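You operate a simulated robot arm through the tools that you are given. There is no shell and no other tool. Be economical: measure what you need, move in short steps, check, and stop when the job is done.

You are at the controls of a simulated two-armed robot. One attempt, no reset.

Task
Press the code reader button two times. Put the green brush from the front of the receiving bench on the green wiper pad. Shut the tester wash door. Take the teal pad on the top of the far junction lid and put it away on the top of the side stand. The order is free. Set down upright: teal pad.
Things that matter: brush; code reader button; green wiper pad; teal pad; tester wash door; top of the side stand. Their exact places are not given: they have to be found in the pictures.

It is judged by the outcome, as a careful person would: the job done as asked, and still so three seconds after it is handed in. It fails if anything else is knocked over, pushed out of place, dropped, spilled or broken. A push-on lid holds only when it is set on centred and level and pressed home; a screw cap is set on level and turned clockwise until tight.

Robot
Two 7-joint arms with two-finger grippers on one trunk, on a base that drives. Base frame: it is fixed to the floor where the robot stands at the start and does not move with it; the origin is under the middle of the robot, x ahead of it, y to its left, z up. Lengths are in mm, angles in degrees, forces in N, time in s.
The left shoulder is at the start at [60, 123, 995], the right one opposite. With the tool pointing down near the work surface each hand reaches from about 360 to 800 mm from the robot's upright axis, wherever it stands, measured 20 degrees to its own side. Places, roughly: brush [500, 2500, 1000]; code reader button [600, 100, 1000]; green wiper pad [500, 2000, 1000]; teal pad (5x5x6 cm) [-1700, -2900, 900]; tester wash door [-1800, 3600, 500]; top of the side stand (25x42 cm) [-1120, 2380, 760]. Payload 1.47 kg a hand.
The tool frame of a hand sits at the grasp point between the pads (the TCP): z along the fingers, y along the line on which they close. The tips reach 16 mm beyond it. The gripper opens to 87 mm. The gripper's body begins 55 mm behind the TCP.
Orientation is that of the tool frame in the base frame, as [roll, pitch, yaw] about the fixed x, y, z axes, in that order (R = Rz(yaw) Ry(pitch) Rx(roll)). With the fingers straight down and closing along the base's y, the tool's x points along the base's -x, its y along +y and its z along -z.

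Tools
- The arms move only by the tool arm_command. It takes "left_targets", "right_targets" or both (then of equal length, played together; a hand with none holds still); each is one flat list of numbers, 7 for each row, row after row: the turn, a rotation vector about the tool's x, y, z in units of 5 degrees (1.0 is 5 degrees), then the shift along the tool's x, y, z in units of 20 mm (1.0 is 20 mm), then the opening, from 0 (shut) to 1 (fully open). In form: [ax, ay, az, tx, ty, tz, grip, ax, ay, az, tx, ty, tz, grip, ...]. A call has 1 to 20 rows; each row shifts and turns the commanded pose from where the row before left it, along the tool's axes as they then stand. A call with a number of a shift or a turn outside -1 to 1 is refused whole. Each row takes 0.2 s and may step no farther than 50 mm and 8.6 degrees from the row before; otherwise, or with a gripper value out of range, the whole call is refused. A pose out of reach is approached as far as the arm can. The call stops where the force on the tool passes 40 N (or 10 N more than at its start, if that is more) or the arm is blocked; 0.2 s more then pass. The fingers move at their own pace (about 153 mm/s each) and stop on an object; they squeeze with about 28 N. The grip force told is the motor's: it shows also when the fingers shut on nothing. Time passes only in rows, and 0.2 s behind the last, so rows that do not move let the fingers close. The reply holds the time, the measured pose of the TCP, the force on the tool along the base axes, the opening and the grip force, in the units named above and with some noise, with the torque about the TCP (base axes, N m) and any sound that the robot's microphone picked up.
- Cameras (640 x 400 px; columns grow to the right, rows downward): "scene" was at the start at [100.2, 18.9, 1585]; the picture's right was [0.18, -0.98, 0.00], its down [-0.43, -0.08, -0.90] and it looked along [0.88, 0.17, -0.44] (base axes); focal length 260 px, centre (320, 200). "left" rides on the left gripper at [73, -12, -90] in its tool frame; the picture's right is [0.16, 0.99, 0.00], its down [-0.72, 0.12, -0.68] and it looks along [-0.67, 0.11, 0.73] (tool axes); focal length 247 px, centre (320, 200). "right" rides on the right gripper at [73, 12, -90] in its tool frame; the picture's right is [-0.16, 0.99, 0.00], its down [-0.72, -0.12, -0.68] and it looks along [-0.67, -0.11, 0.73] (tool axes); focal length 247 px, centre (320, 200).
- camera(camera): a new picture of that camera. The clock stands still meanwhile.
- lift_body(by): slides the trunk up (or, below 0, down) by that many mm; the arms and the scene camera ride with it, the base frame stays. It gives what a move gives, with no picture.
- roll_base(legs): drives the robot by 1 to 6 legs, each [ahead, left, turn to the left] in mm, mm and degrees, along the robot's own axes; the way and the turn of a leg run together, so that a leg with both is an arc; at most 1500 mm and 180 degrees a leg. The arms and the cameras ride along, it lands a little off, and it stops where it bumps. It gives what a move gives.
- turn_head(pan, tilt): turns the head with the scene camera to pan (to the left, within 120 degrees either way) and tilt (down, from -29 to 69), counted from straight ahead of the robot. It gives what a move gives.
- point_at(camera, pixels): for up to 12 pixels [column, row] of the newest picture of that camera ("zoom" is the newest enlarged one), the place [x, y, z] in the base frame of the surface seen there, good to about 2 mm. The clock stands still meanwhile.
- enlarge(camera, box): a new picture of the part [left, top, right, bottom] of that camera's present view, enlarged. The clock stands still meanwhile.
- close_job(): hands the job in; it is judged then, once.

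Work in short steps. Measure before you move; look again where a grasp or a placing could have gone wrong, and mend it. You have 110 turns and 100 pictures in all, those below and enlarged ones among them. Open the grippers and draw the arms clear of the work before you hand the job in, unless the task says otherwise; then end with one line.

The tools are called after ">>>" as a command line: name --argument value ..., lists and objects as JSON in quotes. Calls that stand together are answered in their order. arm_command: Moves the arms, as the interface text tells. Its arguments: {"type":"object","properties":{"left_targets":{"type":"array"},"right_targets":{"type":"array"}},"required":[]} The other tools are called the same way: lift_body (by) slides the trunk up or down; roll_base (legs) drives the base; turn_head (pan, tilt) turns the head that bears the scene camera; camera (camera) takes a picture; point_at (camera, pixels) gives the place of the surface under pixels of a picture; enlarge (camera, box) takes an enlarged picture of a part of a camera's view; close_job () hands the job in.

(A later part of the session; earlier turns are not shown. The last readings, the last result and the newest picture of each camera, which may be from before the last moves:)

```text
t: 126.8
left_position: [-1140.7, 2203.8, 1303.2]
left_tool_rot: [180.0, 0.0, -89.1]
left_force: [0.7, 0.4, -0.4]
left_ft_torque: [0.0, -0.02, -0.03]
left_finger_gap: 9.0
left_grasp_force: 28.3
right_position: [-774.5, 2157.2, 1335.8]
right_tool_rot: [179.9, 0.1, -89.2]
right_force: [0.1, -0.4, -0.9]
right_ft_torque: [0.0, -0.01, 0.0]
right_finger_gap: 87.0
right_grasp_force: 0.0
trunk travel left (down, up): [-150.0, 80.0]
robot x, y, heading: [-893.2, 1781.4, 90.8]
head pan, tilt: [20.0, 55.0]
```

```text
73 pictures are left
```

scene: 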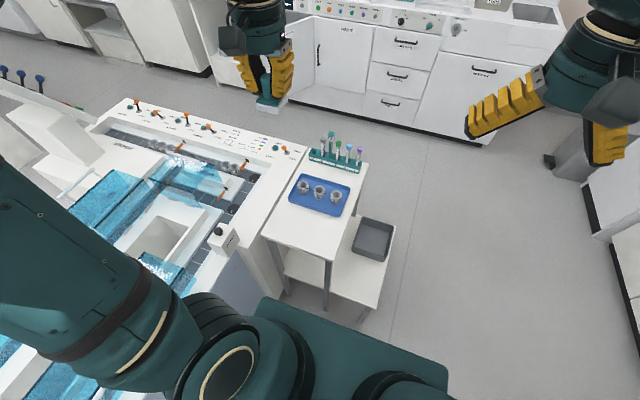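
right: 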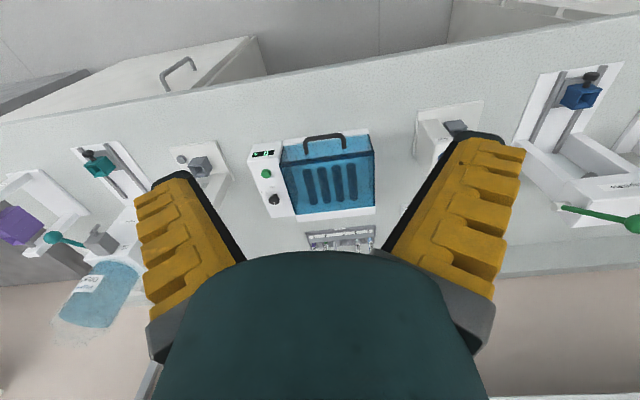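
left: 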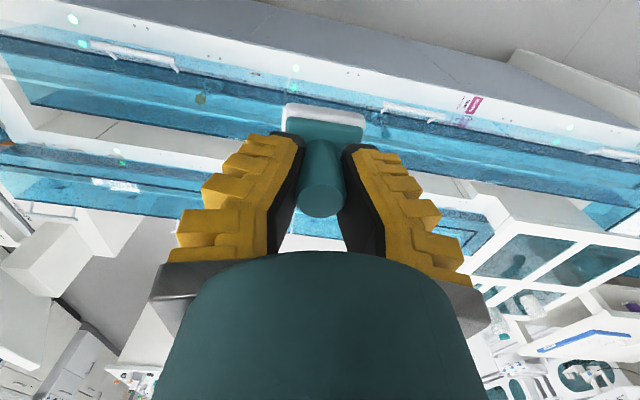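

I lower the left hand over the target spot: shift to [-1085, 2243] and descend 400 mm, then look.

>>> arm_command --left_targets '[0, 0, 0, -0.2, -0.275, 1, 0, 0, 0, 0, -0.2, -0.275, 1, 0, 0, 0, 0, -0.2, -0.275, 1, 0, 0, 0, 0, -0.2, -0.275, 1, 0, 0, 0, 0, -0.2, -0.275, 1, 0, 0, 0, 0, -0.2, -0.275, 1, 0, 0, 0, 0, -0.2, -0.275, 1, 0, 0, 0, 0, -0.2, -0.275, 1, 0, 0, 0, 0, -0.2, -0.275, 1, 0, 0, 0, 0, -0.2, -0.275, 1, 0, 0, 0, 0, 0, 0, 1, 0, 0, 0, 0, 0, 0, 1, 0, 0, 0, 0, 0, 0, 1, 0, 0, 0, 0, 0, 0, 1, 0, 0, 0, 0, 0, 0, 1, 0, 0, 0, 0, 0, 0, 1, 0, 0, 0, 0, 0, 0, 1, 0, 0, 0, 0, 0, 0, 1, 0, 0, 0, 0, 0, 0, 1, 0, 0, 0, 0, 0, 0, 1, 0]'

>>> camera --camera "left"

>>> enlarge --camera "scene" --box '[220, 130, 380, 280]'

```text
t: 131.1
left_position: [-1086.0, 2243.5, 902.7]
left_tool_rot: [180.0, 0.1, -89.2]
left_force: [0.0, 0.0, -0.7]
left_ft_torque: [-0.02, 0.0, 0.01]
left_finger_gap: 9.3
left_grasp_force: 27.6
right_position: [-774.3, 2157.8, 1335.2]
right_tool_rot: [180.0, 0.0, -89.0]
right_force: [-0.7, 0.8, 0.6]
right_ft_torque: [-0.03, 0.0, -0.02]
right_finger_gap: 86.9
right_grasp_force: 0.0
trunk travel left (down, up): [-150.0, 80.0]
robot x, y, heading: [-895.3, 1785.9, 91.0]
head pan, tilt: [20.0, 55.0]
```

```text
72 pictures are left
```

left: 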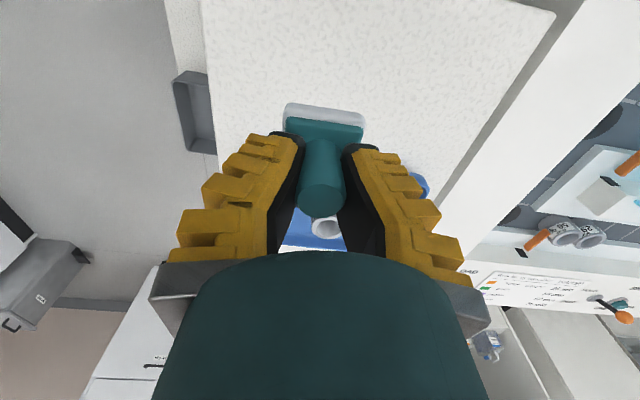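

```text
2.67 times, centred on (300, 205) of scene
```

zoom: 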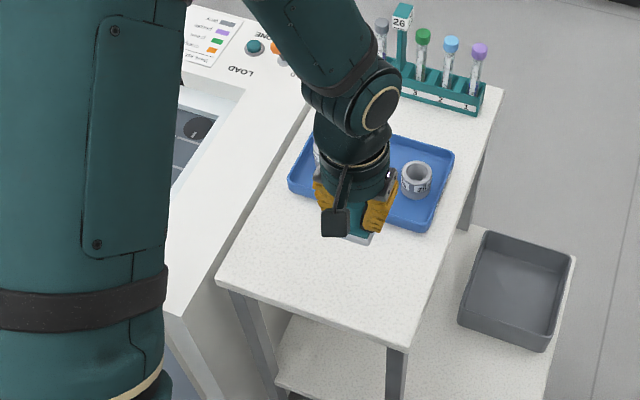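

Well placed between the stand edge and tray. I descend to just above contact, then in small steps.

>>> arm_command --left_targets '[0, 0, 0, 0, 0, 1, 0, 0, 0, 0, 0, 0, 1, 0, 0, 0, 0, 0, 0, 1, 0, 0, 0, 0, 0, 0, 0.9, 0, 0, 0, 0, 0, 0, 0.1, 0, 0, 0, 0, 0, 0, 0.1, 0, 0, 0, 0, 0, 0, 0, 0]'

>>> camera --camera "left"

```text
t: 132.7
left_position: [-1086.1, 2243.5, 820.2]
left_tool_rot: [-179.9, 0.0, -89.0]
left_force: [-0.2, 0.8, -0.5]
left_ft_torque: [-0.02, 0.03, 0.0]
left_finger_gap: 9.3
left_grasp_force: 27.2
right_position: [-774.7, 2156.7, 1336.8]
right_tool_rot: [-179.9, 0.0, -89.2]
right_force: [0.2, -0.3, 0.4]
right_ft_torque: [0.01, 0.02, -0.02]
right_finger_gap: 87.2
right_grasp_force: 0.1
trunk travel left (down, up): [-150.0, 80.0]
robot x, y, heading: [-895.4, 1783.4, 90.9]
head pan, tilt: [20.0, 55.0]
```

```text
70 pictures are left
```

left: 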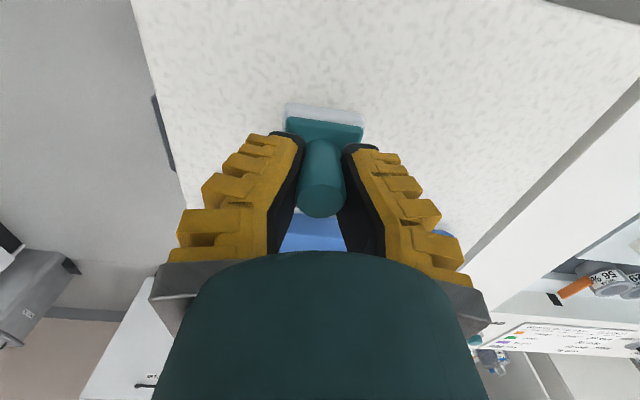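

>>> arm_command --left_targets '[0, 0, 0, 0, 0, 0.1, 0, 0, 0, 0, 0, 0, 0.1, 0, 0, 0, 0, 0, 0, 0, 0]'

```text
t: 133.4
left_position: [-1086.3, 2243.8, 817.2]
left_tool_rot: [-179.9, 0.1, -89.2]
left_force: [0.4, 0.3, 0.6]
left_ft_torque: [-0.01, 0.0, -0.02]
left_finger_gap: 9.5
left_grasp_force: 27.9
right_position: [-774.5, 2157.6, 1334.4]
right_tool_rot: [179.9, 0.0, -89.1]
right_force: [-0.8, 0.2, 0.3]
right_ft_torque: [0.01, 0.01, 0.03]
right_finger_gap: 86.9
right_grasp_force: 0.2
trunk travel left (down, up): [-150.0, 80.0]
robot x, y, heading: [-896.0, 1784.5, 91.0]
head pan, tilt: [20.0, 55.0]
```

Barely any force yet; one or two millimetres more until it presses.

>>> arm_command --left_targets '[0, 0, 0, 0, 0, 0.07, 0, 0, 0, 0, 0, 0, 0, 0]'

>>> arm_command --left_targets '[0, 0, 0, 0, 0, 0.07, 0, 0, 0, 0, 0, 0, 0, 0]'

```text
t: 134.1
left_position: [-1085.4, 2244.0, 816.1]
left_tool_rot: [180.0, 0.1, -89.0]
left_force: [-0.1, -0.5, -0.8]
left_ft_torque: [-0.04, 0.02, 0.03]
left_finger_gap: 8.9
left_grasp_force: 28.0
right_position: [-774.5, 2157.4, 1336.0]
right_tool_rot: [179.9, 0.0, -89.2]
right_force: [0.2, -0.1, -0.6]
right_ft_torque: [0.0, 0.01, -0.01]
right_finger_gap: 87.1
right_grasp_force: 0.0
trunk travel left (down, up): [-150.0, 80.0]
robot x, y, heading: [-892.3, 1779.5, 90.8]
head pan, tilt: [20.0, 55.0]
```

```text
t: 134.7
left_position: [-1085.0, 2243.6, 814.3]
left_tool_rot: [-179.9, -0.1, -89.0]
left_force: [0.1, -0.3, -0.7]
left_ft_torque: [0.03, 0.03, 0.0]
left_finger_gap: 9.2
left_grasp_force: 28.1
right_position: [-775.7, 2157.1, 1335.8]
right_tool_rot: [180.0, 0.0, -89.1]
right_force: [-0.9, 0.0, 0.4]
right_ft_torque: [-0.01, -0.01, 0.0]
right_finger_gap: 87.3
right_grasp_force: 0.1
trunk travel left (down, up): [-150.0, 80.0]
robot x, y, heading: [-894.0, 1782.6, 91.1]
head pan, tilt: [20.0, 55.0]
```

Still no contact; I measure the white base edge and the surface beside it.

>>> enlarge --camera "left" --box '[260, 80, 400, 170]'

>>> point_at --camera "left" --pixels '[[325, 110], [325, 106], [325, 98], [290, 105], [360, 112], [321, 200], [325, 130]]'

```text
4.44 times, centred on (330, 125) of left
```

zoom: 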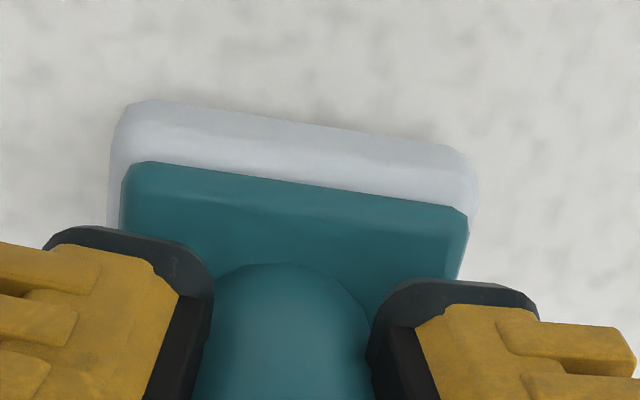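

```text
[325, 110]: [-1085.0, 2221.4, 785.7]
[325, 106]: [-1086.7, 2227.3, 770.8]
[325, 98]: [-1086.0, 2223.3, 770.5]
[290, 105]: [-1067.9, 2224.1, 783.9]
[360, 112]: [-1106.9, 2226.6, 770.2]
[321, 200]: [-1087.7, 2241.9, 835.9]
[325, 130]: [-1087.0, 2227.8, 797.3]
```

The base is still about 5 mm above the surface (771). I keep going in 2 mm steps.

>>> arm_command --left_targets '[0, 0, 0, 0, 0, 0.1, 0, 0, 0, 0, 0, 0, 0, 0]'

>>> arm_command --left_targets '[0, 0, 0, 0, 0, 0.1, 0, 0, 0, 0, 0, 0, 0, 0]'

```text
t: 135.2
left_position: [-1085.0, 2244.8, 812.5]
left_tool_rot: [-180.0, 0.1, -89.3]
left_force: [0.5, 0.1, 11.0]
left_ft_torque: [-0.28, -0.01, 0.0]
left_finger_gap: 9.3
left_grasp_force: 27.6
right_position: [-774.7, 2155.6, 1336.1]
right_tool_rot: [180.0, 0.0, -89.1]
right_force: [-0.7, 0.1, -0.2]
right_ft_torque: [-0.03, 0.0, 0.01]
right_finger_gap: 87.1
right_grasp_force: 0.1
trunk travel left (down, up): [-150.0, 80.0]
robot x, y, heading: [-898.0, 1776.8, 91.3]
head pan, tilt: [20.0, 55.0]
```

```text
t: 135.8
left_position: [-1085.6, 2246.0, 811.9]
left_tool_rot: [179.9, 0.2, -89.1]
left_force: [-0.2, 4.1, 18.5]
left_ft_torque: [-0.27, 0.03, -0.04]
left_finger_gap: 10.8
left_grasp_force: 28.0
right_position: [-774.6, 2155.6, 1335.6]
right_tool_rot: [180.0, 0.1, -89.0]
right_force: [0.5, -1.3, 0.0]
right_ft_torque: [0.0, -0.04, -0.02]
right_finger_gap: 87.0
right_grasp_force: 0.1
trunk travel left (down, up): [-150.0, 80.0]
robot x, y, heading: [-891.4, 1786.2, 90.8]
head pan, tilt: [20.0, 55.0]
```

Contact (18 N). I back up 1 mm, open, wait and rise straight up.

>>> arm_command --left_targets '[0, 0, 0, 0, 0, -0.08, 0, 0, 0, 0, 0, 0, 0, 0.3, 0, 0, 0, 0, 0, 0, 0.5, 0, 0, 0, 0, 0, 0, 0.5, 0, 0, 0, 0, 0, -0.5, 0.5, 0, 0, 0, 0, 0, -1, 0.5, 0, 0, 0, 0, 0, -1, 0.5, 0, 0, 0, 0, 0, -1, 0.5, 0, 0, 0, 0, 0, -1, 0.5, 0, 0, 0, 0, 0, -1, 0.5, 0, 0, 0, 0, 0, -1, 0.5]'

>>> camera --camera "left"

```text
t: 138.2
left_position: [-1086.8, 2243.7, 942.3]
left_tool_rot: [-180.0, 0.0, -89.3]
left_force: [0.3, -0.3, -0.9]
left_ft_torque: [-0.01, 0.0, -0.03]
left_finger_gap: 49.1
left_grasp_force: 4.1
right_position: [-774.9, 2157.0, 1336.5]
right_tool_rot: [180.0, 0.0, -89.1]
right_force: [-0.4, 0.0, 0.6]
right_ft_torque: [-0.03, 0.02, -0.02]
right_finger_gap: 86.9
right_grasp_force: 0.0
trunk travel left (down, up): [-150.0, 80.0]
robot x, y, heading: [-894.0, 1784.3, 90.9]
head pan, tilt: [20.0, 55.0]
```

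```text
68 pictures are left
```

left: 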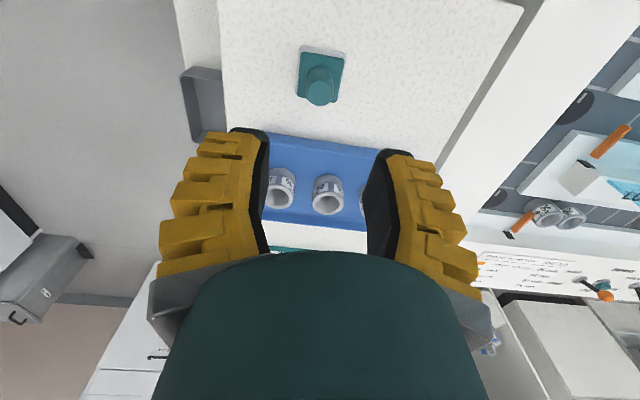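

The teal pad stands upright on the stand. I raise the arm and look toward the tester.

>>> arm_command --left_targets '[0, 0, 0, 0, 0, -1, 0.5, 0, 0, 0, 0, 0, -1, 0.5, 0, 0, 0, 0, 0, -1, 0.5, 0, 0, 0, 0, 0, -1, 0.5, 0, 0, 0, 0, 0, -1, 0.5, 0, 0, 0, 0, 0, -1, 0.5, 0, 0, 0, 0, 0, -1, 0.5, 0, 0, 0, 0, 0, -1, 0.5, 0, 0, 0, 0, 0, -1, 0.5, 0, 0, 0, 0, 0, -1, 0.5, 0, 0, 0, 0, 0, -1, 0.5, 0, 0, 0, 0, 0, -1, 0.5, 0, 0, 0, 0, 0, -1, 0.5, 0, 0, 0, 0, 0, -1, 0.5, 0, 0, 0, 0, 0, -1, 0.5, 0, 0, 0, 0, 0, -1, 0.5, 0, 0, 0, 0, 0, -1, 0.5, 0, 0, 0, 0, 0, -1, 0.5]'

>>> turn_head --pan 15 --tilt 32

>>> camera --camera "scene"

```text
t: 142.1
left_position: [-1087.8, 2243.9, 1303.1]
left_tool_rot: [179.9, 0.0, -89.1]
left_force: [0.0, 0.6, 0.0]
left_ft_torque: [0.02, -0.04, -0.01]
left_finger_gap: 49.1
left_grasp_force: 4.4
right_position: [-773.7, 2157.2, 1335.4]
right_tool_rot: [179.9, 0.0, -89.2]
right_force: [0.4, -0.3, -0.8]
right_ft_torque: [0.01, 0.01, 0.0]
right_finger_gap: 86.9
right_grasp_force: 0.0
trunk travel left (down, up): [-150.0, 80.0]
robot x, y, heading: [-893.3, 1782.0, 91.2]
head pan, tilt: [20.0, 55.0]
```

```text
t: 142.9
left_position: [-1087.2, 2244.9, 1302.7]
left_tool_rot: [-180.0, 0.0, -89.0]
left_force: [0.0, 0.2, -1.1]
left_ft_torque: [0.03, 0.02, -0.01]
left_finger_gap: 49.0
left_grasp_force: 3.6
right_position: [-774.4, 2157.5, 1336.4]
right_tool_rot: [180.0, 0.1, -89.0]
right_force: [0.6, 0.6, 1.0]
right_ft_torque: [-0.01, -0.04, 0.01]
right_finger_gap: 86.9
right_grasp_force: 0.1
trunk travel left (down, up): [-150.0, 80.0]
robot x, y, heading: [-896.3, 1784.8, 90.5]
head pan, tilt: [15.0, 32.0]
```

```text
67 pictures are left
```

scene: 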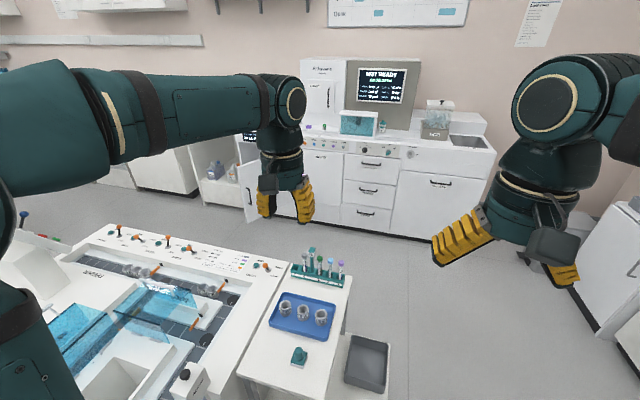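

>>> enlarge --camera "scene" --box '[180, 100, 340, 230]'

>>> point_at --camera "scene" --pixels '[[249, 195], [244, 190], [252, 215], [240, 150], [310, 165], [330, 180], [215, 180], [222, 150], [370, 180], [150, 215], [240, 230], [300, 130]]'

```text
3.08 times, centred on (260, 165) of scene
```

zoom: 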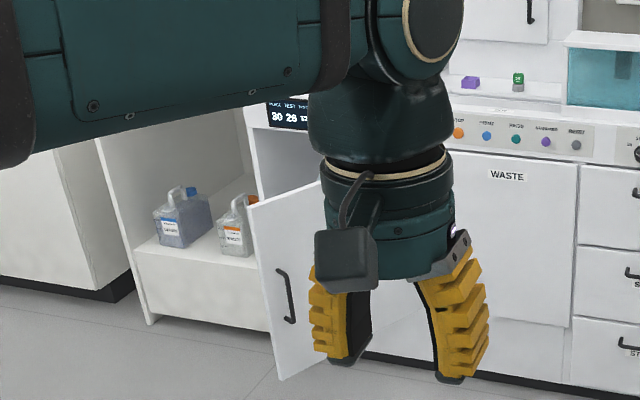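

```text
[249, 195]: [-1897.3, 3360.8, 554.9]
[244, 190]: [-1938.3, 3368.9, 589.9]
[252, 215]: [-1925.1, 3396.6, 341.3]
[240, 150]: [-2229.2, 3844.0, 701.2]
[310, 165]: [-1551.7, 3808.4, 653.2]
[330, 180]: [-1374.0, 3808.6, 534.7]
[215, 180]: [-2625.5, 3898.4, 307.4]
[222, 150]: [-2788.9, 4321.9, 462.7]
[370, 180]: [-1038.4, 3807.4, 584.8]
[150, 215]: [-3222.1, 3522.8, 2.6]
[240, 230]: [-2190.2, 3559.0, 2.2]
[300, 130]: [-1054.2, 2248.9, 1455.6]
```

The wash door is open, free edge near [-1938, 3369], hinged toward the right. I must drive around the stand; I check the wall's end on my right and the aisle ahead.

>>> turn_head --pan -75 --tilt 50

>>> camera --camera "scene"

```text
t: 144.6
left_position: [-1086.5, 2243.3, 1303.0]
left_tool_rot: [180.0, 0.0, -89.1]
left_force: [0.5, 0.9, -0.3]
left_ft_torque: [0.02, 0.0, 0.04]
left_finger_gap: 49.1
left_grasp_force: 4.2
right_position: [-774.7, 2157.2, 1337.3]
right_tool_rot: [-179.9, 0.0, -89.1]
right_force: [0.4, 0.7, -0.1]
right_ft_torque: [0.0, 0.0, -0.04]
right_finger_gap: 87.2
right_grasp_force: 0.1
trunk travel left (down, up): [-150.0, 80.0]
robot x, y, heading: [-893.5, 1781.7, 90.9]
head pan, tilt: [-75.0, 50.0]
```

```text
65 pictures are left
```

scene: 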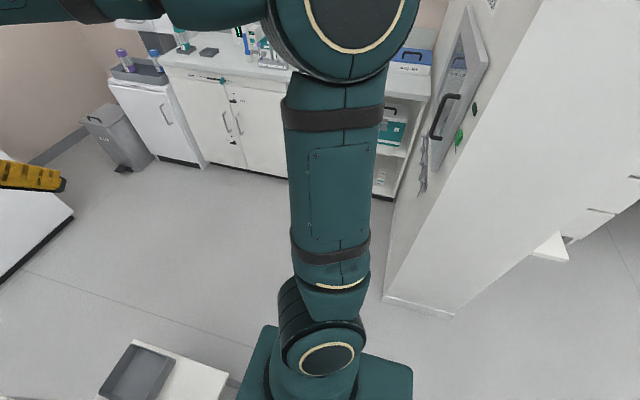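

>>> point_at --camera "scene" --pixels '[[383, 300], [453, 316], [395, 200], [230, 375], [130, 345], [265, 345], [400, 395], [250, 250], [130, 165]]'

```text
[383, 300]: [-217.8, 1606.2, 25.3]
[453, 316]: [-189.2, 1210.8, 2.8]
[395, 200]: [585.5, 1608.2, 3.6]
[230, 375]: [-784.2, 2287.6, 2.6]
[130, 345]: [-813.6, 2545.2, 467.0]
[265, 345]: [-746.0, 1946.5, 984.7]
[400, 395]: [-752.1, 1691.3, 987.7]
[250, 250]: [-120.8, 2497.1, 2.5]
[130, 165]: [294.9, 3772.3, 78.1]
```

The hatch wall ends at y≈1606 and the stand's shelf starts at y≈2187, x<-800. I thread between them diagonally, then go ahead to y≈2950.

>>> roll_base --legs '[[82, -359, -0.9], [285, -285, 0], [750, 0, 0]]'

>>> turn_head --pan 65 --tilt 30

>>> camera --camera "scene"

```text
t: 154.7
left_position: [-456.0, 3379.5, 1302.6]
left_tool_rot: [180.0, 0.0, -88.9]
left_force: [0.7, 0.3, 0.5]
left_ft_torque: [-0.01, -0.01, 0.03]
left_finger_gap: 49.2
left_grasp_force: 4.2
right_position: [-142.6, 3295.1, 1335.4]
right_tool_rot: [180.0, 0.0, -88.9]
right_force: [-0.5, -0.6, 0.6]
right_ft_torque: [0.01, 0.03, 0.01]
right_finger_gap: 87.1
right_grasp_force: 0.1
trunk travel left (down, up): [-150.0, 80.0]
robot x, y, heading: [-260.2, 2917.3, 91.1]
head pan, tilt: [-75.0, 50.0]
```

```text
t: 156.9
left_position: [-455.9, 3380.0, 1303.5]
left_tool_rot: [-180.0, 0.0, -88.9]
left_force: [0.1, -0.7, -0.2]
left_ft_torque: [0.0, -0.01, 0.0]
left_finger_gap: 49.0
left_grasp_force: 4.6
right_position: [-143.0, 3293.5, 1334.7]
right_tool_rot: [180.0, 0.0, -88.9]
right_force: [-0.2, 0.6, -0.5]
right_ft_torque: [-0.03, 0.01, 0.0]
right_finger_gap: 87.3
right_grasp_force: 0.0
trunk travel left (down, up): [-150.0, 80.0]
robot x, y, heading: [-265.0, 2918.8, 91.2]
head pan, tilt: [65.0, 30.0]
```

```text
64 pictures are left
```

scene: 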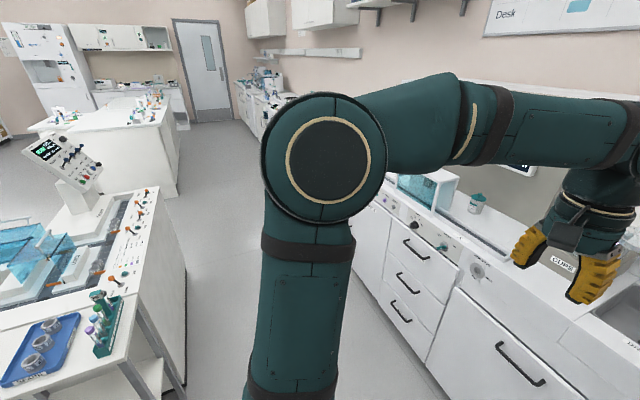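

I measure the aisle limits (module end, cabinets).

>>> point_at --camera "scene" --pixels '[[155, 200], [185, 330], [120, 330], [395, 270], [100, 300], [180, 395], [355, 270], [245, 130]]'

```text
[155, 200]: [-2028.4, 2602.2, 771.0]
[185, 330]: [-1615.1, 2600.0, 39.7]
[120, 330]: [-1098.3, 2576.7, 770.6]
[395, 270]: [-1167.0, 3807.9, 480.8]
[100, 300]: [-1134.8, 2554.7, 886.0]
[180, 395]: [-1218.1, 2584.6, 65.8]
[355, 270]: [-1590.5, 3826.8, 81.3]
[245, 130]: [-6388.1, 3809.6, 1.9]
```

The aisle is y 2600–3808. I go ahead 250, turn to face -x, and advance to x≈-950 to view the door.

>>> roll_base --legs '[[180, 0, 0], [0, 0, 88.8], [650, 0, 0]]'

>>> turn_head --pan -20 --tilt 35

>>> camera --camera "scene"

```text
t: 165.4
left_position: [-1357.9, 2876.2, 1303.4]
left_tool_rot: [180.0, 0.0, 1.7]
left_force: [0.3, -0.2, 0.3]
left_ft_torque: [-0.02, 0.0, -0.03]
left_finger_gap: 49.2
left_grasp_force: 4.3
right_position: [-1274.0, 3192.1, 1336.2]
right_tool_rot: [-179.9, 0.0, 1.6]
right_force: [0.1, 0.1, -0.4]
right_ft_torque: [0.0, -0.02, -0.04]
right_finger_gap: 86.9
right_grasp_force: 0.0
trunk travel left (down, up): [-150.0, 80.0]
robot x, y, heading: [-897.5, 3077.1, -178.6]
head pan, tilt: [65.0, 30.0]
```

```text
t: 167.0
left_position: [-1357.5, 2877.8, 1302.5]
left_tool_rot: [179.9, 0.1, 1.6]
left_force: [0.0, 0.7, -0.6]
left_ft_torque: [-0.01, 0.06, -0.04]
left_finger_gap: 49.4
left_grasp_force: 4.3
right_position: [-1274.4, 3190.7, 1335.8]
right_tool_rot: [179.9, -0.1, 1.6]
right_force: [0.1, 0.7, -0.3]
right_ft_torque: [0.01, -0.04, 0.0]
right_finger_gap: 86.9
right_grasp_force: 0.0
trunk travel left (down, up): [-150.0, 80.0]
robot x, y, heading: [-896.2, 3077.2, -178.8]
head pan, tilt: [-20.0, 35.0]
```

```text
63 pictures are left
```

scene: 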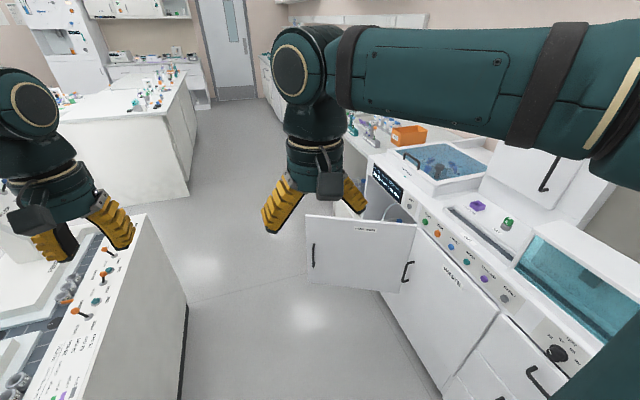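

>>> enlarge --camera "scene" --box '[260, 130, 460, 320]'

>>> point_at --camera "scene" --pixels '[[308, 217], [308, 280], [415, 226], [395, 290], [314, 255], [360, 250], [340, 225], [408, 270], [430, 240], [365, 215], [385, 185], [312, 245]]'

```text
2.11 times, centred on (360, 225) of scene
```

zoom: 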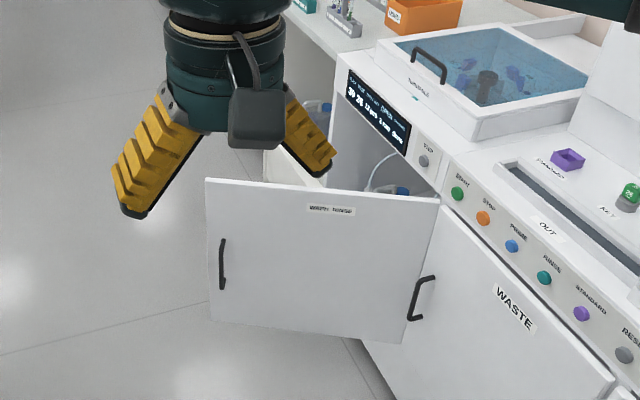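

```text
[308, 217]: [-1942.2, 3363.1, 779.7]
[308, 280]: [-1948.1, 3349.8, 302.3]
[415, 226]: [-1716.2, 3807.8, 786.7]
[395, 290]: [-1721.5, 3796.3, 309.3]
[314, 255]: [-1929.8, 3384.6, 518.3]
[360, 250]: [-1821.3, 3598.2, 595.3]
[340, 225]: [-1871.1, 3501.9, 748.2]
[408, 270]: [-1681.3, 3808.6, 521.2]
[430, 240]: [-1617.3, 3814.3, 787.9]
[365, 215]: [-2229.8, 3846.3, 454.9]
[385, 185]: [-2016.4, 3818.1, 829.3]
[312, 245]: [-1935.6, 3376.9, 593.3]
```

Door: hinge at [-1716, 3808], free edge [-1945, 3358], z 300–780. I'll face +y and push its outer face with the left hand. I turn before the door, then strafe along at y≈2990.

>>> roll_base --legs '[[380, -120, 0], [0, 0, -91.2], [-200, 0, 0], [0, 560, 0]]'

>>> turn_head --pan 0 --tilt 55

>>> camera --camera "scene"

```text
t: 179.5
left_position: [-2010.4, 3470.5, 1302.7]
left_tool_rot: [-179.9, 0.1, -91.7]
left_force: [0.2, -0.9, -0.7]
left_ft_torque: [-0.02, 0.0, -0.01]
left_finger_gap: 49.1
left_grasp_force: 3.8
right_position: [-1700.8, 3369.1, 1335.6]
right_tool_rot: [-180.0, 0.0, -91.7]
right_force: [0.7, 0.4, -0.6]
right_ft_torque: [-0.01, -0.01, 0.0]
right_finger_gap: 86.9
right_grasp_force: 0.1
trunk travel left (down, up): [-150.0, 80.0]
robot x, y, heading: [-1835.6, 3001.4, 88.5]
head pan, tilt: [-20.0, 35.0]
```

```text
t: 180.3
left_position: [-2009.1, 3470.7, 1303.0]
left_tool_rot: [-179.9, 0.0, -91.6]
left_force: [0.7, 0.1, -0.1]
left_ft_torque: [0.01, -0.02, 0.02]
left_finger_gap: 49.1
left_grasp_force: 3.9
right_position: [-1702.3, 3369.5, 1335.7]
right_tool_rot: [-180.0, 0.0, -91.7]
right_force: [-0.2, 0.1, -0.5]
right_ft_torque: [0.0, -0.01, 0.0]
right_finger_gap: 87.0
right_grasp_force: 0.1
trunk travel left (down, up): [-150.0, 80.0]
robot x, y, heading: [-1836.4, 3001.3, 88.3]
head pan, tilt: [0.0, 55.0]
```

```text
61 pictures are left
```

scene: 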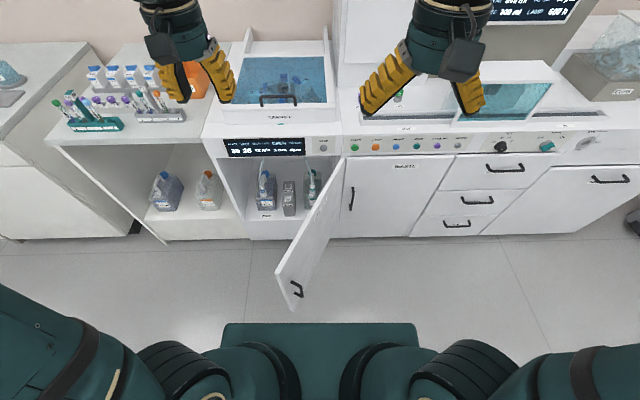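

The view shows the door edge at (285,290) with its outer face toward the right. I back up 90 mm, lower the trunk for reach, and bring the closed left hand over to the right of the door.

>>> roll_base --legs '[[-90, 0, 1.5]]'

>>> lift_body --by -140

>>> arm_command --left_targets '[0, 0, 0, 0.15, -1, 0, 0, 0, 0, 0, 0.15, -1, 0, 0, 0, 0, 0, 0.15, -1, 0, 0, 0, 0, 0, 0.15, -1, 0, 0, 0, 0, 0, 0.15, -1, 0, 0, 0, 0, 0, 0.15, -1, 0, 0, 0, 0, 0, 0.15, -1, 0, 0, 0, 0, 0, 0.15, -1, 0, 0, 0, 0, 0, 0.15, -1, 0, 0, 0, 0, 0, 0.15, -1, 0, 0]'

>>> camera --camera "scene"

```text
t: 181.4
left_position: [-2022.8, 3376.5, 1303.4]
left_tool_rot: [179.9, 0.1, -90.2]
left_force: [-0.3, 0.7, -0.6]
left_ft_torque: [0.02, 0.04, 0.02]
left_finger_gap: 49.1
left_grasp_force: 4.3
right_position: [-1711.7, 3284.2, 1335.3]
right_tool_rot: [180.0, 0.0, -90.2]
right_force: [0.3, 0.0, 1.1]
right_ft_torque: [0.02, 0.03, -0.03]
right_finger_gap: 86.9
right_grasp_force: 0.0
trunk travel left (down, up): [-150.0, 80.0]
robot x, y, heading: [-1837.4, 2911.6, 89.4]
head pan, tilt: [0.0, 55.0]
```

```text
t: 183.1
left_position: [-2022.6, 3377.6, 1162.2]
left_tool_rot: [-180.0, 0.3, -90.2]
left_force: [0.5, -0.1, 0.0]
left_ft_torque: [0.03, 0.02, 0.0]
left_finger_gap: 49.2
left_grasp_force: 4.1
right_position: [-1713.2, 3283.9, 1196.2]
right_tool_rot: [179.9, 0.0, -90.2]
right_force: [-0.1, 0.6, 0.1]
right_ft_torque: [0.01, 0.03, 0.01]
right_finger_gap: 87.0
right_grasp_force: 0.1
trunk travel left (down, up): [-10.0, 220.0]
robot x, y, heading: [-1839.3, 2912.5, 89.8]
head pan, tilt: [0.0, 55.0]
```

```text
t: 185.3
left_position: [-1822.1, 3346.7, 1163.4]
left_tool_rot: [-179.9, 0.1, -90.2]
left_force: [0.9, 0.8, 0.1]
left_ft_torque: [-0.01, 0.03, 0.03]
left_finger_gap: 0.2
left_grasp_force: 27.5
right_position: [-1711.6, 3283.8, 1195.6]
right_tool_rot: [180.0, 0.0, -90.2]
right_force: [-0.6, 1.0, 0.3]
right_ft_torque: [-0.01, -0.01, -0.03]
right_finger_gap: 87.2
right_grasp_force: 0.2
trunk travel left (down, up): [-10.0, 220.0]
robot x, y, heading: [-1837.7, 2911.4, 89.6]
head pan, tilt: [0.0, 55.0]
```

```text
60 pictures are left
```

scene: 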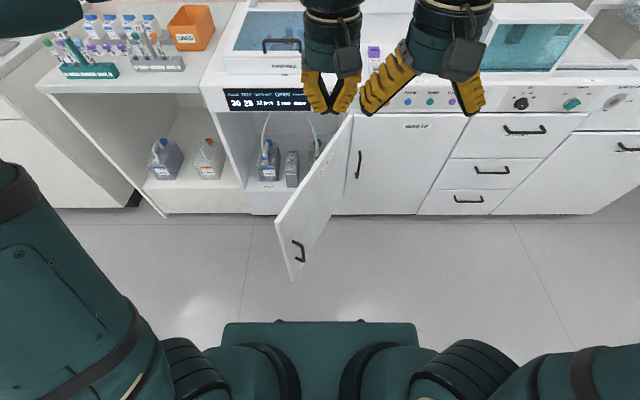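

I descend to z≈690 on the outer side of the door.

>>> arm_command --left_targets '[0, 0, 0, 0, 0, 1, 0, 0, 0, 0, 0, 0, 1, 0, 0, 0, 0, 0, 0, 1, 0, 0, 0, 0, 0, 0, 1, 0, 0, 0, 0, 0, 0, 1, 0, 0, 0, 0, 0, 0, 1, 0, 0, 0, 0, 0, 0, 1, 0, 0, 0, 0, 0, 0, 1, 0, 0, 0, 0, 0, 0, 1, 0, 0, 0, 0, 0, 0, 1, 0, 0, 0, 0, 0, 0, 1, 0, 0, 0, 0, 0, 0, 1, 0, 0, 0, 0, 0, 0, 1, 0, 0, 0, 0, 0, 0, 1, 0, 0, 0, 0, 0, 0, 1, 0, 0, 0, 0, 0, 0, 1, 0, 0, 0, 0, 0, 0, 1, 0, 0, 0, 0, 0, 0, 1, 0, 0, 0, 0, 0, 0, 1, 0, 0, 0, 0, 0, 0, 1, 0]'

>>> arm_command --left_targets '[0, 0, 0, 0, 0, 1, 0, 0, 0, 0, 0, 0, 1, 0, 0, 0, 0, 0, 0, 1, 0, 0, 0, 0, 0, 0, 0.5, 0, 0, 0, 0, 0, 0, 0, 0]'

>>> camera --camera "scene"

```text
t: 189.5
left_position: [-1823.1, 3349.1, 762.7]
left_tool_rot: [-179.9, 0.2, -90.2]
left_force: [0.0, 0.4, -0.1]
left_ft_torque: [0.02, -0.02, 0.02]
left_finger_gap: 0.1
left_grasp_force: 28.4
right_position: [-1712.0, 3284.5, 1195.6]
right_tool_rot: [-179.9, 0.0, -90.1]
right_force: [0.1, 0.7, 0.1]
right_ft_torque: [0.01, 0.0, 0.04]
right_finger_gap: 86.9
right_grasp_force: 0.0
trunk travel left (down, up): [-10.0, 220.0]
robot x, y, heading: [-1837.9, 2912.5, 89.9]
head pan, tilt: [0.0, 55.0]
```

```text
t: 190.7
left_position: [-1822.7, 3347.0, 692.9]
left_tool_rot: [179.9, 0.1, -90.1]
left_force: [0.3, -0.1, 0.2]
left_ft_torque: [0.03, -0.03, -0.02]
left_finger_gap: 0.0
left_grasp_force: 28.0
right_position: [-1712.6, 3284.7, 1195.9]
right_tool_rot: [-180.0, 0.0, -90.2]
right_force: [-0.3, 0.2, -0.3]
right_ft_torque: [0.03, 0.0, 0.0]
right_finger_gap: 87.3
right_grasp_force: 0.1
trunk travel left (down, up): [-10.0, 220.0]
robot x, y, heading: [-1840.6, 2915.0, 89.7]
head pan, tilt: [0.0, 55.0]
```

```text
59 pictures are left
```

scene: 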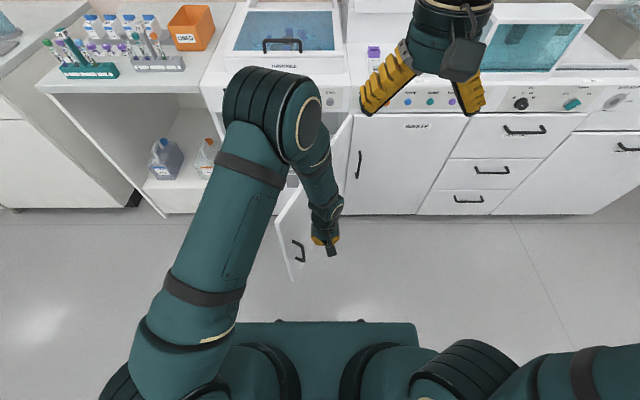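

The hand is beside the door's outer face, above the handle. I push along an arc about the hinge to bring the door to about 22° open.

>>> arm_command --left_targets '[0, 0, 0, -0.76, 0.63, 0, 0, 0, 0, 0, -0.76, 0.63, 0, 0, 0, 0, 0, -0.76, 0.63, 0, 0, 0, 0, 0, -0.76, 0.63, 0, 0, 0, 0, 0, -0.76, 0.63, 0, 0, 0, 0, 0, -0.47, 0.82, 0, 0, 0, 0, 0, -0.47, 0.82, 0, 0, 0, 0, 0, -0.47, 0.82, 0, 0, 0, 0, 0, -0.47, 0.82, 0, 0, 0, 0, 0, -0.47, 0.82, 0, 0, 0, 0, 0, -0.82, 0.92, 0, 0, 0, 0, 0, -0.82, 0.92, 0, 0, 0, 0, 0, -0.82, 0.92, 0, 0, 0, 0, 0, -0.95, 0.75, 0, 0, 0, 0, 0, -0.95, 0.75, 0, 0, 0, 0, 0, -0.95, 0.75, 0, 0, 0, 0, 0, -0.87, 0.48, 0, 0, 0, 0, 0, -0.87, 0.48, 0, 0, 0, 0, 0, -0.87, 0.48, 0, 0]'

>>> camera --camera "scene"

```text
t: 194.7
left_position: [-2096.4, 3628.9, 693.6]
left_tool_rot: [-179.9, 0.1, -90.2]
left_force: [0.6, 0.4, 0.4]
left_ft_torque: [0.0, 0.01, 0.02]
left_finger_gap: 0.0
left_grasp_force: 28.0
right_position: [-1713.2, 3284.4, 1195.1]
right_tool_rot: [179.9, 0.0, -90.2]
right_force: [-0.6, 0.3, 0.6]
right_ft_torque: [-0.01, 0.01, 0.03]
right_finger_gap: 87.1
right_grasp_force: 0.0
trunk travel left (down, up): [-10.0, 220.0]
robot x, y, heading: [-1839.1, 2914.5, 90.1]
head pan, tilt: [0.0, 55.0]
```

```text
58 pictures are left
```

scene: 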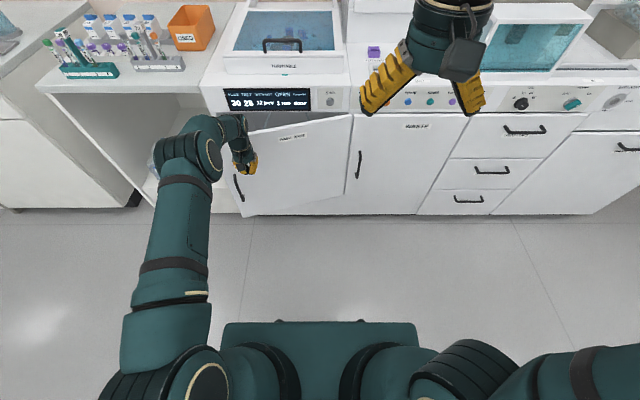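

Door is nearly shut (≈22°). I back off 20 mm, tilt the tool 45° forward so the tips lead, then push toward +y.

>>> arm_command --left_targets '[0, 0, 0, 1, 0, 0, 0, 0, -1, 0, 0, 0, 0, 0, 0, -1, 0, 0, 0, 0, 0, 0, -1, 0, 0, 0, 0, 0, 0, -1, 0, 0, 0, 0, 0, 0, -1, 0, 0, 0, 0, 0, 0, -1, 0, 0, 0, 0, 0, 0, -1, 0, 0, 0, 0, 0, 0, -1, 0, 0, 0, 0, 0, 0, -1, 0, 0, 0, 0, 0, 0, 0, 0, 0, 0, 0, 0]'

>>> arm_command --left_targets '[0, 0, 0, -0.7, 0.25, 0.7, 0, 0, 0, 0, -0.7, 0.25, 0.7, 0, 0, 0, 0, -0.7, 0.25, 0.7, 0, 0, 0, 0, -0.7, 0.25, 0.7, 0, 0, 0, 0, -0.7, 0.25, 0.7, 0, 0, 0, 0, -0.7, 0.25, 0.7, 0, 0, 0, 0, -0.7, 0.25, 0.7, 0, 0, 0, 0, -0.4, 0.1, 0.4, 0, 0, 0, 0, -0.2, 0, 0.2, 0]'

>>> camera --camera "scene"

```text
t: 197.1
left_position: [-2095.7, 3609.2, 693.0]
left_tool_rot: [-180.0, 45.1, -90.2]
left_force: [0.1, 0.2, -0.3]
left_ft_torque: [0.0, -0.01, 0.02]
left_finger_gap: 0.2
left_grasp_force: 28.2
right_position: [-1712.3, 3284.4, 1197.0]
right_tool_rot: [179.9, 0.0, -90.2]
right_force: [0.9, -0.1, -0.8]
right_ft_torque: [0.02, -0.01, 0.01]
right_finger_gap: 87.2
right_grasp_force: 0.1
trunk travel left (down, up): [-10.0, 220.0]
robot x, y, heading: [-1836.8, 2910.1, 89.8]
head pan, tilt: [0.0, 55.0]
```

```text
t: 199.1
left_position: [-2133.5, 3765.7, 693.5]
left_tool_rot: [-179.9, 45.0, -90.2]
left_force: [0.6, 0.6, 0.9]
left_ft_torque: [0.03, -0.02, -0.05]
left_finger_gap: 0.0
left_grasp_force: 27.9
right_position: [-1713.0, 3283.8, 1194.5]
right_tool_rot: [-180.0, 0.0, -90.2]
right_force: [0.2, -0.2, -0.1]
right_ft_torque: [0.01, 0.0, 0.01]
right_finger_gap: 87.0
right_grasp_force: 0.1
trunk travel left (down, up): [-10.0, 220.0]
robot x, y, heading: [-1837.7, 2911.0, 89.8]
head pan, tilt: [0.0, 55.0]
```

```text
57 pictures are left
```

scene: 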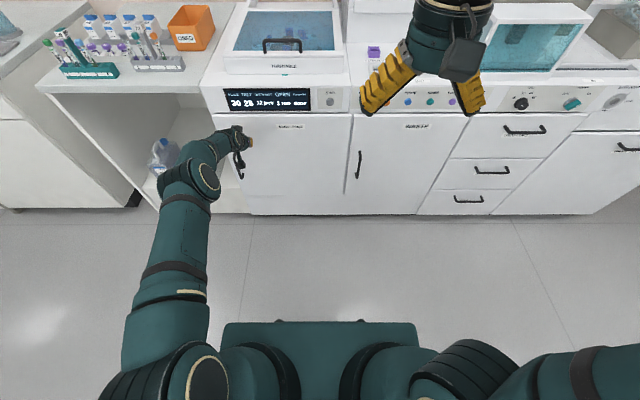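

The door is almost flush. I push further in 4 mm steps until a clear force.

>>> arm_command --left_targets '[0, 0, 0, -0.2, 0, 0.2, 0, 0, 0, 0, -0.2, 0, 0.2, 0, 0, 0, 0, -0.2, 0, 0.2, 0, 0, 0, 0, -0.2, 0, 0.2, 0, 0, 0, 0, -0.2, 0, 0.2, 0]'

```text
t: 200.3
left_position: [-2132.5, 3775.9, 692.1]
left_tool_rot: [179.9, 45.0, -90.2]
left_force: [-0.4, -0.6, -0.1]
left_ft_torque: [0.01, 0.02, 0.01]
left_finger_gap: 0.0
left_grasp_force: 27.9
left hand out of reach, approached as far as the arm can: row 3, 4, 5
right_position: [-1711.7, 3283.8, 1195.8]
right_tool_rot: [-179.9, -0.1, -90.2]
right_force: [-1.2, 0.8, 0.3]
right_ft_torque: [0.03, -0.01, -0.01]
right_finger_gap: 86.8
right_grasp_force: 0.1
trunk travel left (down, up): [-10.0, 220.0]
robot x, y, heading: [-1837.9, 2914.6, 89.8]
head pan, tilt: [0.0, 55.0]
```

At the arm's reach limit. I retract the hand 120 mm, drive 100 mm ahead, and look.

>>> arm_command --left_targets '[0, 0, 0, 0.7, 0, -0.7, 0, 0, 0, 0, 0.7, 0, -0.7, 0, 0, 0, 0, 0.7, 0, -0.7, 0, 0, 0, 0, 0.7, 0, -0.7, 0, 0, 0, 0, 0.7, 0, -0.7, 0, 0, 0, 0, 0.7, 0, -0.7, 0, 0, 0, 0, 0.7, 0, -0.7, 0]'

>>> roll_base --legs '[[100, 0, 0]]'

>>> camera --camera "scene"

>>> point_at --camera "scene" --pixels '[[290, 160], [300, 190], [345, 180], [250, 200], [270, 140], [400, 170], [380, 190]]'

```text
t: 201.9
left_position: [-2133.0, 3636.1, 693.2]
left_tool_rot: [-179.9, 45.1, -90.2]
left_force: [0.1, 0.3, 0.1]
left_ft_torque: [-0.05, 0.03, 0.02]
left_finger_gap: 0.1
left_grasp_force: 27.8
right_position: [-1713.6, 3284.4, 1195.7]
right_tool_rot: [-180.0, 0.0, -90.2]
right_force: [-0.2, 0.6, 0.0]
right_ft_torque: [0.0, -0.01, 0.0]
right_finger_gap: 86.9
right_grasp_force: 0.1
trunk travel left (down, up): [-10.0, 220.0]
robot x, y, heading: [-1842.9, 2915.0, 89.7]
head pan, tilt: [0.0, 55.0]
```

```text
t: 203.1
left_position: [-2133.6, 3735.9, 692.4]
left_tool_rot: [-179.9, 45.0, -90.2]
left_force: [0.0, 0.3, -0.4]
left_ft_torque: [0.0, 0.0, 0.02]
left_finger_gap: 0.0
left_grasp_force: 27.5
right_position: [-1712.4, 3383.5, 1195.8]
right_tool_rot: [-179.9, -0.1, -90.2]
right_force: [0.3, 0.3, -0.6]
right_ft_torque: [0.02, 0.0, 0.03]
right_finger_gap: 87.1
right_grasp_force: 0.0
trunk travel left (down, up): [-10.0, 220.0]
robot x, y, heading: [-1837.9, 3011.3, 89.9]
head pan, tilt: [0.0, 55.0]
```

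```text
56 pictures are left
```

scene: 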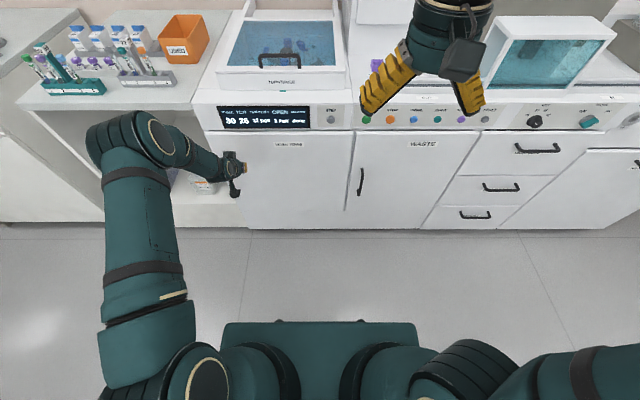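

```text
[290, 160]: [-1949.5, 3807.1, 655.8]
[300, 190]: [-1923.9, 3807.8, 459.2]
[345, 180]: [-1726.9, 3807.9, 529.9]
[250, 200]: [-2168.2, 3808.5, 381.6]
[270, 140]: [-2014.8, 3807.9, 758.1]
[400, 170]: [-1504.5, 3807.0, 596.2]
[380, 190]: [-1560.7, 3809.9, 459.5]
```

The door face reads y≈3808 everywhere, flush with its neighbour. One firm press to be sure.

>>> arm_command --left_targets '[0, 0, 0, -0.7, 0, 0.7, 0, 0, 0, 0, -0.5, 0, 0.5, 0, 0, 0, 0, -0.2, 0, 0.2, 0, 0, 0, 0, -0.2, 0, 0.2, 0, 0, 0, 0, -0.2, 0, 0.2, 0, 0, 0, 0, -0.1, 0, 0.1, 0]'

```text
t: 204.5
left_position: [-2133.7, 3786.0, 692.2]
left_tool_rot: [-179.9, 44.8, -90.3]
left_force: [1.7, -17.0, 2.2]
left_ft_torque: [0.05, 0.02, 0.01]
left_finger_gap: 5.8
left_grasp_force: 27.8
right_position: [-1712.7, 3382.1, 1194.6]
right_tool_rot: [179.9, 0.0, -90.2]
right_force: [0.0, -0.1, 0.1]
right_ft_torque: [-0.02, 0.01, 0.0]
right_finger_gap: 87.0
right_grasp_force: 0.1
trunk travel left (down, up): [-10.0, 220.0]
robot x, y, heading: [-1838.6, 3008.8, 89.6]
head pan, tilt: [0.0, 55.0]
```

It bears against the frame at 17 N: shut. I retract, untilt, and raise the hand.

>>> arm_command --left_targets '[0, 0, 0, 0.7, 0, -0.7, 0, 0, 0, 0, 0.7, 0, -0.7, 0, 0, 0, 0, 0.7, 0, -0.7, 0, 0, 0, 0, 0.7, 0, -0.7, 0, 0, 0, 0, 0.7, 0, -0.7, 0, 0, 0, 0, 0.7, 0, -0.7, 0, 0, 0, 0, 0.7, 0, -0.7, 0, 0, 0, 0, 0.7, 0, -0.7, 0, 0, 0, 0, 0.7, 0, -0.7, 0, 0, 1, 0, 0, 0, 0, 0, 0, 1, 0, 0, 0, 0, 0, 0, 1, 0, 0, 0, 0, 0, 0, 1, 0, 0, 0, 0, 0, 0, 1, 0, 0, 0, 0, 0, 0, 1, 0, 0, 0, 0, 0, 0, 1, 0, 0, 0, 0, 0, 0, 1, 0, 0, 0, 0, 0, 0, 1, 0, 0, 0, 0, 0]'

>>> arm_command --left_targets '[0, 0, 0, 0.5, -0.3, -1, 0, 0, 0, 0, 0.5, -0.3, -1, 0, 0, 0, 0, 0.5, -0.3, -1, 0, 0, 0, 0, 0.5, -0.3, -1, 0, 0, 0, 0, 0.5, -0.3, -1, 0, 0, 0, 0, 0.5, -0.3, -1, 0, 0, 0, 0, 0.5, -0.3, -1, 0, 0, 0, 0, 0.5, -0.3, -1, 0, 0, 0, 0, 0.5, -0.3, -1, 0, 0, 0, 0, 0.5, -0.3, -1, 0, 0, 0, 0, 0, 0, -1, 0, 0, 0, 0, 0, 0, -1, 0, 0, 0, 0, 0, 0, -1, 0, 0, 0, 0, 0, 0, -1, 0, 0, 0, 0, 0, 0, -1, 0, 0, 0, 0, 0, 0, -1, 0, 0, 0, 0, 0, 0, -1, 0, 0, 0, 0, 0, 0, -1, 0, 0, 0, 0, 0, 0, -1, 0]'

>>> lift_body --by 140

>>> camera --camera "scene"

```text
t: 208.3
left_position: [-2135.7, 3610.7, 694.4]
left_tool_rot: [179.9, 0.0, -90.3]
left_force: [-0.5, 0.4, 0.5]
left_ft_torque: [0.03, -0.03, 0.03]
left_finger_gap: 0.2
left_grasp_force: 28.6
right_position: [-1712.5, 3383.9, 1195.9]
right_tool_rot: [-180.0, 0.0, -90.2]
right_force: [0.0, -0.6, -0.4]
right_ft_torque: [0.01, -0.01, 0.0]
right_finger_gap: 86.9
right_grasp_force: 0.0
trunk travel left (down, up): [-10.0, 220.0]
robot x, y, heading: [-1836.8, 3009.7, 89.9]
head pan, tilt: [0.0, 55.0]
```

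```text
t: 212.3
left_position: [-2073.9, 3511.5, 1074.1]
left_tool_rot: [-179.9, 0.0, -90.2]
left_force: [-0.1, 0.0, 0.2]
left_ft_torque: [0.03, 0.01, 0.01]
left_finger_gap: 0.0
left_grasp_force: 27.5
right_position: [-1712.0, 3382.6, 1194.8]
right_tool_rot: [180.0, 0.1, -90.2]
right_force: [-1.1, -0.8, 0.1]
right_ft_torque: [0.01, 0.04, -0.03]
right_finger_gap: 86.9
right_grasp_force: 0.1
trunk travel left (down, up): [-10.0, 220.0]
robot x, y, heading: [-1836.2, 3007.8, 90.1]
head pan, tilt: [0.0, 55.0]
```

```text
t: 213.9
left_position: [-2073.2, 3511.5, 1214.5]
left_tool_rot: [180.0, 0.0, -90.2]
left_force: [0.2, 0.1, 0.9]
left_ft_torque: [-0.02, 0.0, -0.02]
left_finger_gap: 0.1
left_grasp_force: 28.4
right_position: [-1712.6, 3382.8, 1335.4]
right_tool_rot: [180.0, 0.0, -90.2]
right_force: [0.9, -1.1, 0.0]
right_ft_torque: [0.04, 0.03, 0.0]
right_finger_gap: 86.9
right_grasp_force: 0.1
trunk travel left (down, up): [-150.0, 80.0]
robot x, y, heading: [-1837.0, 3008.7, 89.7]
head pan, tilt: [0.0, 55.0]
```

```text
55 pictures are left
```

scene: 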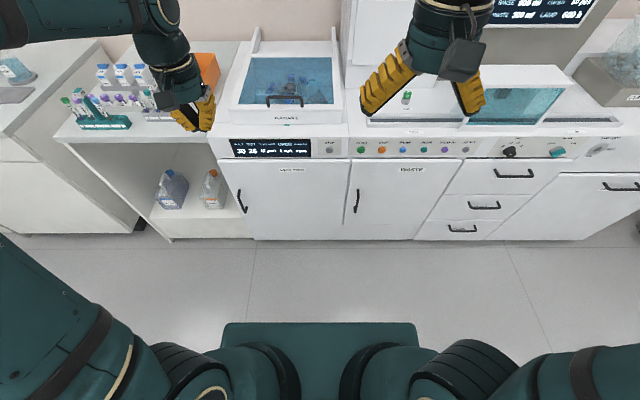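

The door is shut. Now to the receiving bench: strafe right along the aisle, turn to face +x, and slide to y≈2100, keeping x≈-100.

>>> roll_base --legs '[[0, -1450, 0], [0, -290, 0], [0, 0, -90], [0, -900, 0]]'

>>> turn_head --pan 0 --tilt 35

>>> camera --camera "scene"

```text
t: 241.1
left_position: [383.2, 2340.5, 1214.2]
left_tool_rot: [-179.9, 0.0, -179.7]
left_force: [0.0, -0.5, -0.7]
left_ft_torque: [0.03, 0.0, -0.05]
left_finger_gap: 0.4
left_grasp_force: 28.3
right_position: [258.0, 1978.0, 1336.3]
right_tool_rot: [-180.0, 0.0, -179.7]
right_force: [0.1, -0.7, 0.0]
right_ft_torque: [0.03, -0.02, 0.04]
right_finger_gap: 86.9
right_grasp_force: 0.1
trunk travel left (down, up): [-150.0, 80.0]
robot x, y, heading: [-113.9, 2099.9, 0.2]
head pan, tilt: [0.0, 55.0]
```

```text
t: 241.9
left_position: [383.5, 2339.5, 1213.6]
left_tool_rot: [180.0, 0.0, -179.7]
left_force: [0.6, -0.5, -0.1]
left_ft_torque: [0.01, -0.01, 0.01]
left_finger_gap: 0.0
left_grasp_force: 28.5
right_position: [257.9, 1978.4, 1336.0]
right_tool_rot: [-180.0, 0.1, -179.7]
right_force: [-0.4, -0.2, 0.8]
right_ft_torque: [0.0, -0.02, 0.02]
right_finger_gap: 87.3
right_grasp_force: 0.0
trunk travel left (down, up): [-150.0, 80.0]
robot x, y, heading: [-113.0, 2104.8, 0.5]
head pan, tilt: [0.0, 35.0]
```

```text
54 pictures are left
```

scene: 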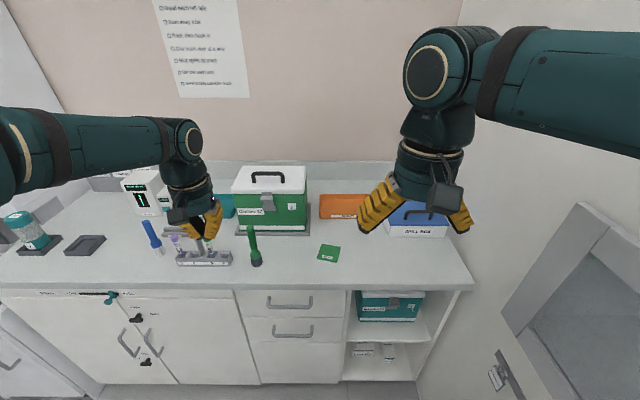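

Green brush at (254,247) standing, the green pad at (328,252). I enlarge and measure.

>>> enlarge --camera "scene" --box '[210, 190, 370, 290]'

```text
4.00 times, centred on (290, 240) of scene
```

zoom: 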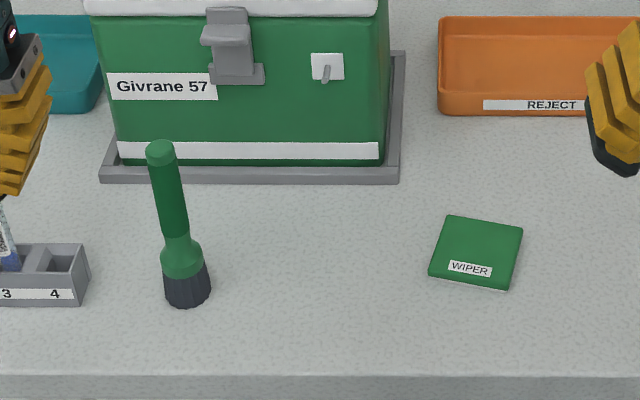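

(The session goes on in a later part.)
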